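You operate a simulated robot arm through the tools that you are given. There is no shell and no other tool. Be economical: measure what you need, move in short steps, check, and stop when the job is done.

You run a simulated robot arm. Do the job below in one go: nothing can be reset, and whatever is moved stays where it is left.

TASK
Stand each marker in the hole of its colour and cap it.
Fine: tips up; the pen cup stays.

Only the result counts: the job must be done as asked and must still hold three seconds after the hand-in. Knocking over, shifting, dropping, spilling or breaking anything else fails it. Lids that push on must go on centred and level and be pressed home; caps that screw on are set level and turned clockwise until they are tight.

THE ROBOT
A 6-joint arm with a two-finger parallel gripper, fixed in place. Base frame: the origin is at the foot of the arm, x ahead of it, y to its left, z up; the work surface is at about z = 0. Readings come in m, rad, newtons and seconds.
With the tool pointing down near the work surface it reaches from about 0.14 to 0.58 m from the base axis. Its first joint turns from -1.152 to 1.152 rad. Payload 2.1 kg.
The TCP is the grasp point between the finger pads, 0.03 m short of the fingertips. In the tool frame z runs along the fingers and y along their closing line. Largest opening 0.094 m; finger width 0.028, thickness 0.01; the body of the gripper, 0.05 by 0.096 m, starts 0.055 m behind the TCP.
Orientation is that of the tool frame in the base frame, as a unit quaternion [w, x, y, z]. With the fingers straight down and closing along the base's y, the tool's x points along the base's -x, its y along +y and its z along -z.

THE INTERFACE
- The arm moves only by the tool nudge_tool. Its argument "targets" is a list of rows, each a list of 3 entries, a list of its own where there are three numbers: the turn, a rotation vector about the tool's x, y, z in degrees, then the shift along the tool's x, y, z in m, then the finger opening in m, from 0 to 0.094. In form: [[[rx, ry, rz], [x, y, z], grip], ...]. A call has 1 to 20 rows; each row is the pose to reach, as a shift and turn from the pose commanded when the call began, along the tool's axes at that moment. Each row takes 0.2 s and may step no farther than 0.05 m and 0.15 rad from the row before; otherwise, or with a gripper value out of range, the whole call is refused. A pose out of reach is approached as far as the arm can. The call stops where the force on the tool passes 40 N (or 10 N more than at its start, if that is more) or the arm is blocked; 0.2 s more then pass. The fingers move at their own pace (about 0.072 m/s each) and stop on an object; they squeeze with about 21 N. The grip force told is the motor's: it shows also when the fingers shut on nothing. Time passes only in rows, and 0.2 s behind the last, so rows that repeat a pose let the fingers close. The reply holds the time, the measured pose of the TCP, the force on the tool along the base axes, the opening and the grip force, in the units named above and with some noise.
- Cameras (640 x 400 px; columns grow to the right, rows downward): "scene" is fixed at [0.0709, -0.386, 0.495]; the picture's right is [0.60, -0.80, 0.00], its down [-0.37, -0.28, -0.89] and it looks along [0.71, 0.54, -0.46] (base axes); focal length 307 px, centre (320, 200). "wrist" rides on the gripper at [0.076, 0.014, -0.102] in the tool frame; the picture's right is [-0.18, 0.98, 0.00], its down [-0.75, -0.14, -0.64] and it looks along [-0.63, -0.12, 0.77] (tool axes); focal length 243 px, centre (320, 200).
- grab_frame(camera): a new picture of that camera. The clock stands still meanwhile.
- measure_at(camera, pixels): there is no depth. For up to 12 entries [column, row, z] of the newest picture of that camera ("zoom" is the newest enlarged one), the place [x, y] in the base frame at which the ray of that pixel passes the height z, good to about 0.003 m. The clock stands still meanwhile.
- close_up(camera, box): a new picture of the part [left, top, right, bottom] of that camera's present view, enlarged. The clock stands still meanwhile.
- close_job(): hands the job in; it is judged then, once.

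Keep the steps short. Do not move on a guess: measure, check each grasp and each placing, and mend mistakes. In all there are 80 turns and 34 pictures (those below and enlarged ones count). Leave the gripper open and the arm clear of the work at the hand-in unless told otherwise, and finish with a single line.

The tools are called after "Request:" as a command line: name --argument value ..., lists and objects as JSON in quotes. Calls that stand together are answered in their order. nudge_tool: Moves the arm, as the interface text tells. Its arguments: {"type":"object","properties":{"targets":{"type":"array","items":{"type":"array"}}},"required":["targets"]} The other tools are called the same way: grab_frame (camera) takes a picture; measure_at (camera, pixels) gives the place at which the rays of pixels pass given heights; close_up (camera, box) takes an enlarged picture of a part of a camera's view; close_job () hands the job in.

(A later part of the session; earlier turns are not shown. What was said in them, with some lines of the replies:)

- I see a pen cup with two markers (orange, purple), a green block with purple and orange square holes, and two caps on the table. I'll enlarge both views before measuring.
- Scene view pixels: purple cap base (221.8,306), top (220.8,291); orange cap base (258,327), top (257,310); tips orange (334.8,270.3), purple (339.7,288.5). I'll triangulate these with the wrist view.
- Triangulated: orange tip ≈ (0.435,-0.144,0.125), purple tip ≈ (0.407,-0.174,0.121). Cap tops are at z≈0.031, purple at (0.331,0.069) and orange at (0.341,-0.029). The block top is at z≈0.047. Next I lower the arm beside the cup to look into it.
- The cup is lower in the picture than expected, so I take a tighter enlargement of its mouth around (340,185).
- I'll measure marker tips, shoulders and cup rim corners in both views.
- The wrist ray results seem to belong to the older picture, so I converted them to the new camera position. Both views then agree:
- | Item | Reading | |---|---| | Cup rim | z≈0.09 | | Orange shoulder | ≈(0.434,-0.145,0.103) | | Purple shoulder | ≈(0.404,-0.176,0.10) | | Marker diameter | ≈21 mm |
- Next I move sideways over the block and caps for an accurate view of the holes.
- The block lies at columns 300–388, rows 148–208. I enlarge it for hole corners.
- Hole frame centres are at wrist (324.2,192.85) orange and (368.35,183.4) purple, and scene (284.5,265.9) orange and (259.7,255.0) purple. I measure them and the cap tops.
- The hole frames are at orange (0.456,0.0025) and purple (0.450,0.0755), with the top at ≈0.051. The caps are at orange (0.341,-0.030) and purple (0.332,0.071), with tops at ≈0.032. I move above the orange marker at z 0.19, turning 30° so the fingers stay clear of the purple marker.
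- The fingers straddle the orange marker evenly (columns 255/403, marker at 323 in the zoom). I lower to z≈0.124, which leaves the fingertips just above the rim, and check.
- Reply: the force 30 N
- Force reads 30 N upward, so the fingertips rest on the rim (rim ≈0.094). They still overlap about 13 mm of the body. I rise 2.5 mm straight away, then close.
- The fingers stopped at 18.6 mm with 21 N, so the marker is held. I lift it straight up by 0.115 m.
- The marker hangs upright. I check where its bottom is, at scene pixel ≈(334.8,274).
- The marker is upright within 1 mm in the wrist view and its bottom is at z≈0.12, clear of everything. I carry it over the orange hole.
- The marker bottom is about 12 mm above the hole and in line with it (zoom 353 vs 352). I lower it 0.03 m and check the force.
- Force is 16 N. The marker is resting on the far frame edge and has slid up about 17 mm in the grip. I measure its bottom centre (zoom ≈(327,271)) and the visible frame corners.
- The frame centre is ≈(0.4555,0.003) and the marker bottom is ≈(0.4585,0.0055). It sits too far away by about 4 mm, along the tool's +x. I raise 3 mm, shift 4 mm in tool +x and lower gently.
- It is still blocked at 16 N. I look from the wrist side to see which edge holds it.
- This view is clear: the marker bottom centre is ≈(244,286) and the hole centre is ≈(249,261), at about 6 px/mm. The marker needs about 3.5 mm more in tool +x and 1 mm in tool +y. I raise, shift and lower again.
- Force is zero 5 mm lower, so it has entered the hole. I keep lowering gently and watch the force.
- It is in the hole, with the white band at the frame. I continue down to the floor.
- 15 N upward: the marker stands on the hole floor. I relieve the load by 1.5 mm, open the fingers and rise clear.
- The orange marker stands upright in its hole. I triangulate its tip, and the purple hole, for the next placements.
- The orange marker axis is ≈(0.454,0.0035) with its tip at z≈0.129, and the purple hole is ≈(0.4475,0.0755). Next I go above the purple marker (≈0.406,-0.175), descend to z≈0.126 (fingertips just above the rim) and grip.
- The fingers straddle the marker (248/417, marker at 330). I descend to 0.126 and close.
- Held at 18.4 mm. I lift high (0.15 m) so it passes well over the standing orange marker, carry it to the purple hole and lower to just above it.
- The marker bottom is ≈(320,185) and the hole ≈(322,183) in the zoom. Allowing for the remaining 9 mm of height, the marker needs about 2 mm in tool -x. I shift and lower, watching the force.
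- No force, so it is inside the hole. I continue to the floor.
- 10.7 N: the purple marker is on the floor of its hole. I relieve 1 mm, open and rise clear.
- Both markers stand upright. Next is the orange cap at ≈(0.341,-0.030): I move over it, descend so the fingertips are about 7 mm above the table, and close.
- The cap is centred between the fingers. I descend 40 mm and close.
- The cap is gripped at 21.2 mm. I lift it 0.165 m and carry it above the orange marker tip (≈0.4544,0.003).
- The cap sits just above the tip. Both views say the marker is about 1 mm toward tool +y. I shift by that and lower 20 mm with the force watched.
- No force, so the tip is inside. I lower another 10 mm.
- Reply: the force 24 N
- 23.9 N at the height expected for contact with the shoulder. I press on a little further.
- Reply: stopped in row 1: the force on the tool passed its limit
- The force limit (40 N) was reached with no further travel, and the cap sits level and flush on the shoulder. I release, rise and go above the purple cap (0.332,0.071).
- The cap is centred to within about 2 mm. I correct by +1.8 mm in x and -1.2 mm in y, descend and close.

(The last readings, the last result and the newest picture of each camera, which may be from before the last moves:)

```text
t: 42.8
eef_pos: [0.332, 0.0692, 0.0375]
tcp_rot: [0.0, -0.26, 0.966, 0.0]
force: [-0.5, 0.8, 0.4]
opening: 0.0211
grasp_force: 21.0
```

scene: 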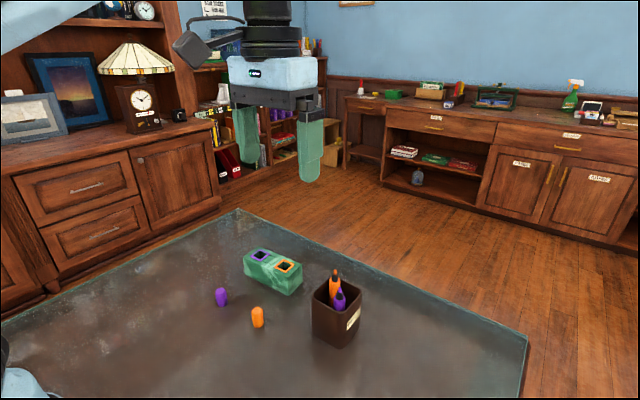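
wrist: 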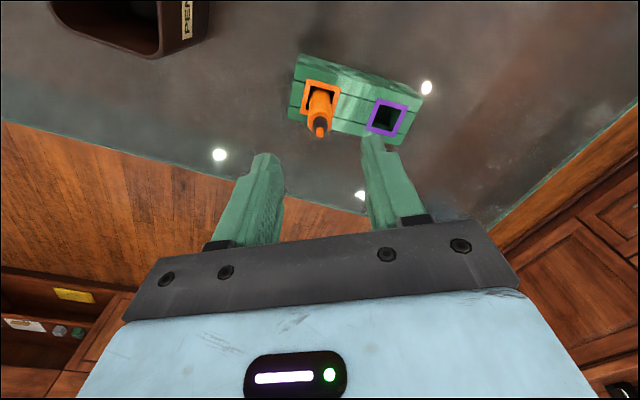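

Gripped at 21.1 mm. Before carrying I measure the purple tip relative to the orange one, from the same earlier scene pixels.

Request:
measure_at --camera "scene" --pixels '[[256.5, 226.6, 0.129], [256.5, 226.6, 0.129], [256.5, 226.6, 0.129], [256.5, 226.6, 0.129], [282.6, 235.9, 0.129], [282.6, 235.9, 0.129], [282.6, 235.9, 0.129], [282.6, 235.9, 0.129]]'

```text
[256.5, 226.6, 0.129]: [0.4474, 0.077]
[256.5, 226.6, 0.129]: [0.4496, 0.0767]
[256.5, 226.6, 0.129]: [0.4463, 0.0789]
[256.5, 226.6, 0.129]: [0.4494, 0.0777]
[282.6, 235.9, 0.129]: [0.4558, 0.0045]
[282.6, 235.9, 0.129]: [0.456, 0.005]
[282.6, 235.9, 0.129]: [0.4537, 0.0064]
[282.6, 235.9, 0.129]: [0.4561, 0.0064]
```

By difference the purple tip is at ≈(0.448,0.075). I lift and carry the cap above it.

Request:
nudge_tool --targets '[[[0, 0, 0], [0, 0, -0.015], 0.012], [[0, 0, 0], [0, 0, -0.055], 0.012], [[0, 0, 0], [0, 0, -0.095], 0.012], [[0, 0, 0], [0, 0, -0.135], 0.012], [[0, 0, 0], [0, 0, -0.165], 0.012], [[0, 0, 0], [-0.0344, -0.0177, -0.165], 0.012], [[0, 0, 0], [-0.0689, -0.0353, -0.165], 0.012], [[0, 0, 0], [-0.1033, -0.053, -0.165], 0.012], [[0, 0, 0], [-0.1033, -0.053, -0.165], 0.012], [[0, 0, 0], [-0.1033, -0.053, -0.143], 0.012], [[0, 0, 0], [-0.1033, -0.053, -0.143], 0.012]]'

Request:
close_up --camera "wrist" --box '[240, 100, 400, 200]'

```text
t: 45.2
eef_pos: [0.4478, 0.0758, 0.1812]
tcp_rot: [0.0, -0.259, 0.966, 0.0]
force: [-0.6, 0.0, 1.0]
opening: 0.0209
grasp_force: 20.8
```

```text
4.00 times, centred on (320, 150) of wrist
```

zoom: 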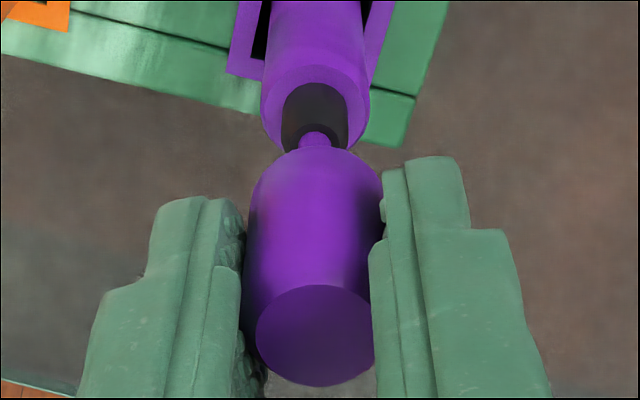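

Compared with the aligned orange picture, the marker is about 2 mm toward tool +x and 1.2 mm toward -y. I correct and lower 20 mm with the force watched.

Request:
nudge_tool --targets '[[[0, 0, 0], [0.002, -0.0012, 0], 0.012], [[0, 0, 0], [0.002, -0.0012, 0], 0.012], [[0, 0, 0], [0.002, -0.0012, 0.006], 0.012], [[0, 0, 0], [0.002, -0.0012, 0.012], 0.012], [[0, 0, 0], [0.002, -0.0012, 0.016], 0.012], [[0, 0, 0], [0.002, -0.0012, 0.02], 0.012]]'

```text
t: 46.6
eef_pos: [0.4466, 0.0732, 0.1599]
tcp_rot: [0.0, -0.26, 0.966, 0.0]
force: [-0.3, -0.4, -0.2]
opening: 0.0208
grasp_force: 20.7
```

No contact, so the tip is inside the cap. I lower on.

Request:
nudge_tool --targets '[[[0, 0, 0], [0, 0, 0.004], 0.012], [[0, 0, 0], [0, 0, 0.007], 0.012], [[0, 0, 0], [0, 0, 0.01], 0.012]]'

```text
t: 47.3
eef_pos: [0.4472, 0.0731, 0.1543]
tcp_rot: [0.002, -0.259, 0.966, 0.0]
force: [1.2, 0.6, 17.0]
opening: 0.02
grasp_force: 20.5
stopped in row 3: the force on the tool passed its limit (the readings are from after the stop); the commanded pose is now the measured one
```

Blocked at a cap bottom of ≈0.117, so the cap rim is on the collar edge. I raise 5 mm and look from the scene camera.

Request:
nudge_tool --targets '[[[0, 0, 0], [0, 0, -0.002], 0.012], [[0, 0, 0], [0, 0, -0.006], 0.012], [[0, 0, 0], [0, 0, -0.006], 0.012]]'

Request:
close_up --camera "scene" --box '[216, 200, 312, 260]'

```text
t: 48.1
eef_pos: [0.4477, 0.0741, 0.1603]
tcp_rot: [0.0, -0.259, 0.966, 0.001]
force: [0.0, -0.1, -0.5]
opening: 0.0206
grasp_force: 20.6
```

```text
6.67 times, centred on (264, 230) of scene
```

zoom: 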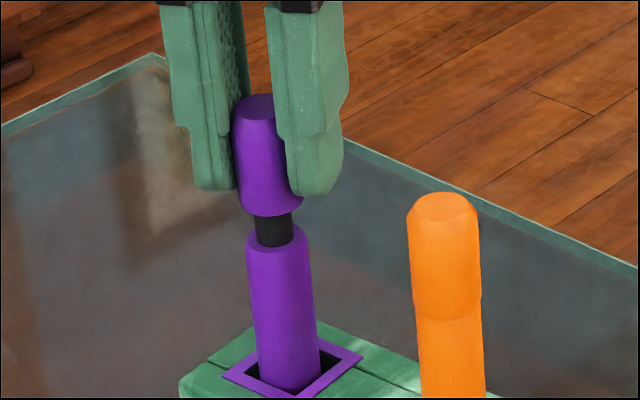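

In this view the cap is laterally aligned with the collar (≈273) but sits nearer the camera. The contact force also pushed toward tool -x. I shift 1.5 mm in tool -x and lower gently.

Request:
nudge_tool --targets '[[[0, 0, 0], [-0.0015, -0.0002, 0], 0.012], [[0, 0, 0], [-0.0015, -0.0002, 0], 0.012], [[0, 0, 0], [-0.0015, -0.0002, 0.003], 0.012], [[0, 0, 0], [-0.0015, -0.0002, 0.006], 0.012], [[0, 0, 0], [-0.0015, -0.0002, 0.008], 0.012]]'

```text
t: 49.3
eef_pos: [0.4485, 0.074, 0.1517]
tcp_rot: [0.0, -0.259, 0.966, 0.001]
force: [0.3, 0.2, -0.4]
opening: 0.0202
grasp_force: 20.7
```

It passed the previous blocking height with no force. I continue to the shoulder.

Request:
nudge_tool --targets '[[[0, 0, 0], [0, 0, 0.003], 0.012], [[0, 0, 0], [0, 0, 0.006], 0.012], [[0, 0, 0], [0, 0, 0.008], 0.012]]'

```text
t: 50.1
eef_pos: [0.4468, 0.0734, 0.1443]
tcp_rot: [0.0, -0.258, 0.966, 0.001]
force: [-1.6, -0.5, 7.7]
opening: 0.0203
grasp_force: 20.7
```

Request:
nudge_tool --targets '[[[0, 0, 0], [0, 0, 0.002], 0.012], [[0, 0, 0], [0, 0, 0.004], 0.012], [[0, 0, 0], [0, 0, 0.006], 0.012]]'

```text
t: 50.6
eef_pos: [0.4473, 0.0736, 0.1429]
tcp_rot: [-0.001, -0.258, 0.966, 0.0]
force: [-0.7, 0.0, 10.9]
opening: 0.0201
grasp_force: 20.7
stopped in row 2: the force on the tool passed its limit (the readings are from after the stop); the commanded pose is now the measured one
```

40 N reached at the same shoulder height as for orange, so the purple cap is home. I release, rise, close the fingers and press once from above to make sure of the seating height.

Request:
nudge_tool --targets '[[[0, 0, 0], [0, 0, 0], 0.03], [[0, 0, 0], [0, 0, 0], 0.05], [[0, 0, 0], [0, 0, 0], 0.05], [[0, 0, 0], [0, 0, -0.03], 0.05], [[0, 0, 0], [0, 0, -0.06], 0.05], [[0, 0, 0], [0, 0, -0.06], 0.02], [[0, 0, 0], [0, 0, -0.06], 0], [[0, 0, 0], [0, 0, -0.06], 0], [[0, 0, 0], [0, 0, -0.04], 0], [[0, 0, 0], [0, 0, -0.03], 0], [[0, 0, 0], [0, 0, -0.026], 0], [[0, 0, 0], [0, 0, -0.024], 0], [[0, 0, 0], [0, 0, -0.022], 0]]'

```text
t: 52.9
eef_pos: [0.4486, 0.0749, 0.1741]
tcp_rot: [0.001, -0.259, 0.966, 0.001]
force: [0.1, -0.6, 16.6]
opening: 0.0
grasp_force: 20.6
stopped in row 11: the force on the tool passed its limit (the readings are from after the stop); the commanded pose is now the measured one
```

Contact came at TCP 0.174. I press the orange cap the same way to compare heights.

Request:
nudge_tool --targets '[[[0, 0, 0], [0, 0, -0.03], 0], [[0, 0, 0], [0.0151, -0.0326, -0.03], 0], [[0, 0, 0], [0.0302, -0.0652, -0.03], 0], [[0, 0, 0], [0.0302, -0.0652, -0.03], 0], [[0, 0, 0], [0.0302, -0.0652, -0.012], 0], [[0, 0, 0], [0.0302, -0.0652, -0.006], 0], [[0, 0, 0], [0.0302, -0.0652, -0.003], 0], [[0, 0, 0], [0.0302, -0.0652, -0.0005], 0], [[0, 0, 0], [0.0302, -0.0652, 0.002], 0], [[0, 0, 0], [0.0302, -0.0652, 0.0045], 0], [[0, 0, 0], [0.0302, -0.0652, 0.007], 0]]'

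```text
t: 55.0
eef_pos: [0.4548, 0.002, 0.1737]
tcp_rot: [0.0, -0.259, 0.966, 0.0]
force: [0.4, -1.3, 16.9]
opening: 0.0
grasp_force: 21.3
stopped in row 10: the force on the tool passed its limit (the readings are from after the stop); the commanded pose is now the measured one
```

Both caps stop at the same height (0.1737 and 0.1741), so both are pressed home. I rise, open, back away toward the base and take the last picture.

Request:
nudge_tool --targets '[[[0, 0, 0], [0, 0, -0.03], 0], [[0, 0, 0], [0, 0, -0.07], 0.03], [[0, 0, 0], [0, 0, -0.11], 0.06], [[0, 0, 0], [0.04, 0, -0.12], 0.09], [[0, 0, 0], [0.08, 0, -0.12], 0.09], [[0, 0, 0], [0.11, 0, -0.12], 0.09], [[0, 0, 0], [0.11, 0, -0.12], 0.09]]'

Request:
close_up --camera "scene" --box '[210, 200, 402, 320]'

```text
t: 56.6
eef_pos: [0.3602, -0.0535, 0.2935]
tcp_rot: [0.0, -0.259, 0.966, 0.0]
force: [-0.1, 0.3, -0.8]
opening: 0.0899
grasp_force: 0.2
```

```text
refused: no pictures are left
```

No pictures are left. The readings are consistent: both caps were pressed past 40 N and stop at equal heights, and the arm is clear and open. I hand the job in.

Request:
close_job

```text
The job is handed in.
```

I stood both markers tips up in the holes of their colours and pressed both caps home; the two caps stop at the same height within 0.4 mm, but I had no picture left to check the finished scene, including the pen cup.
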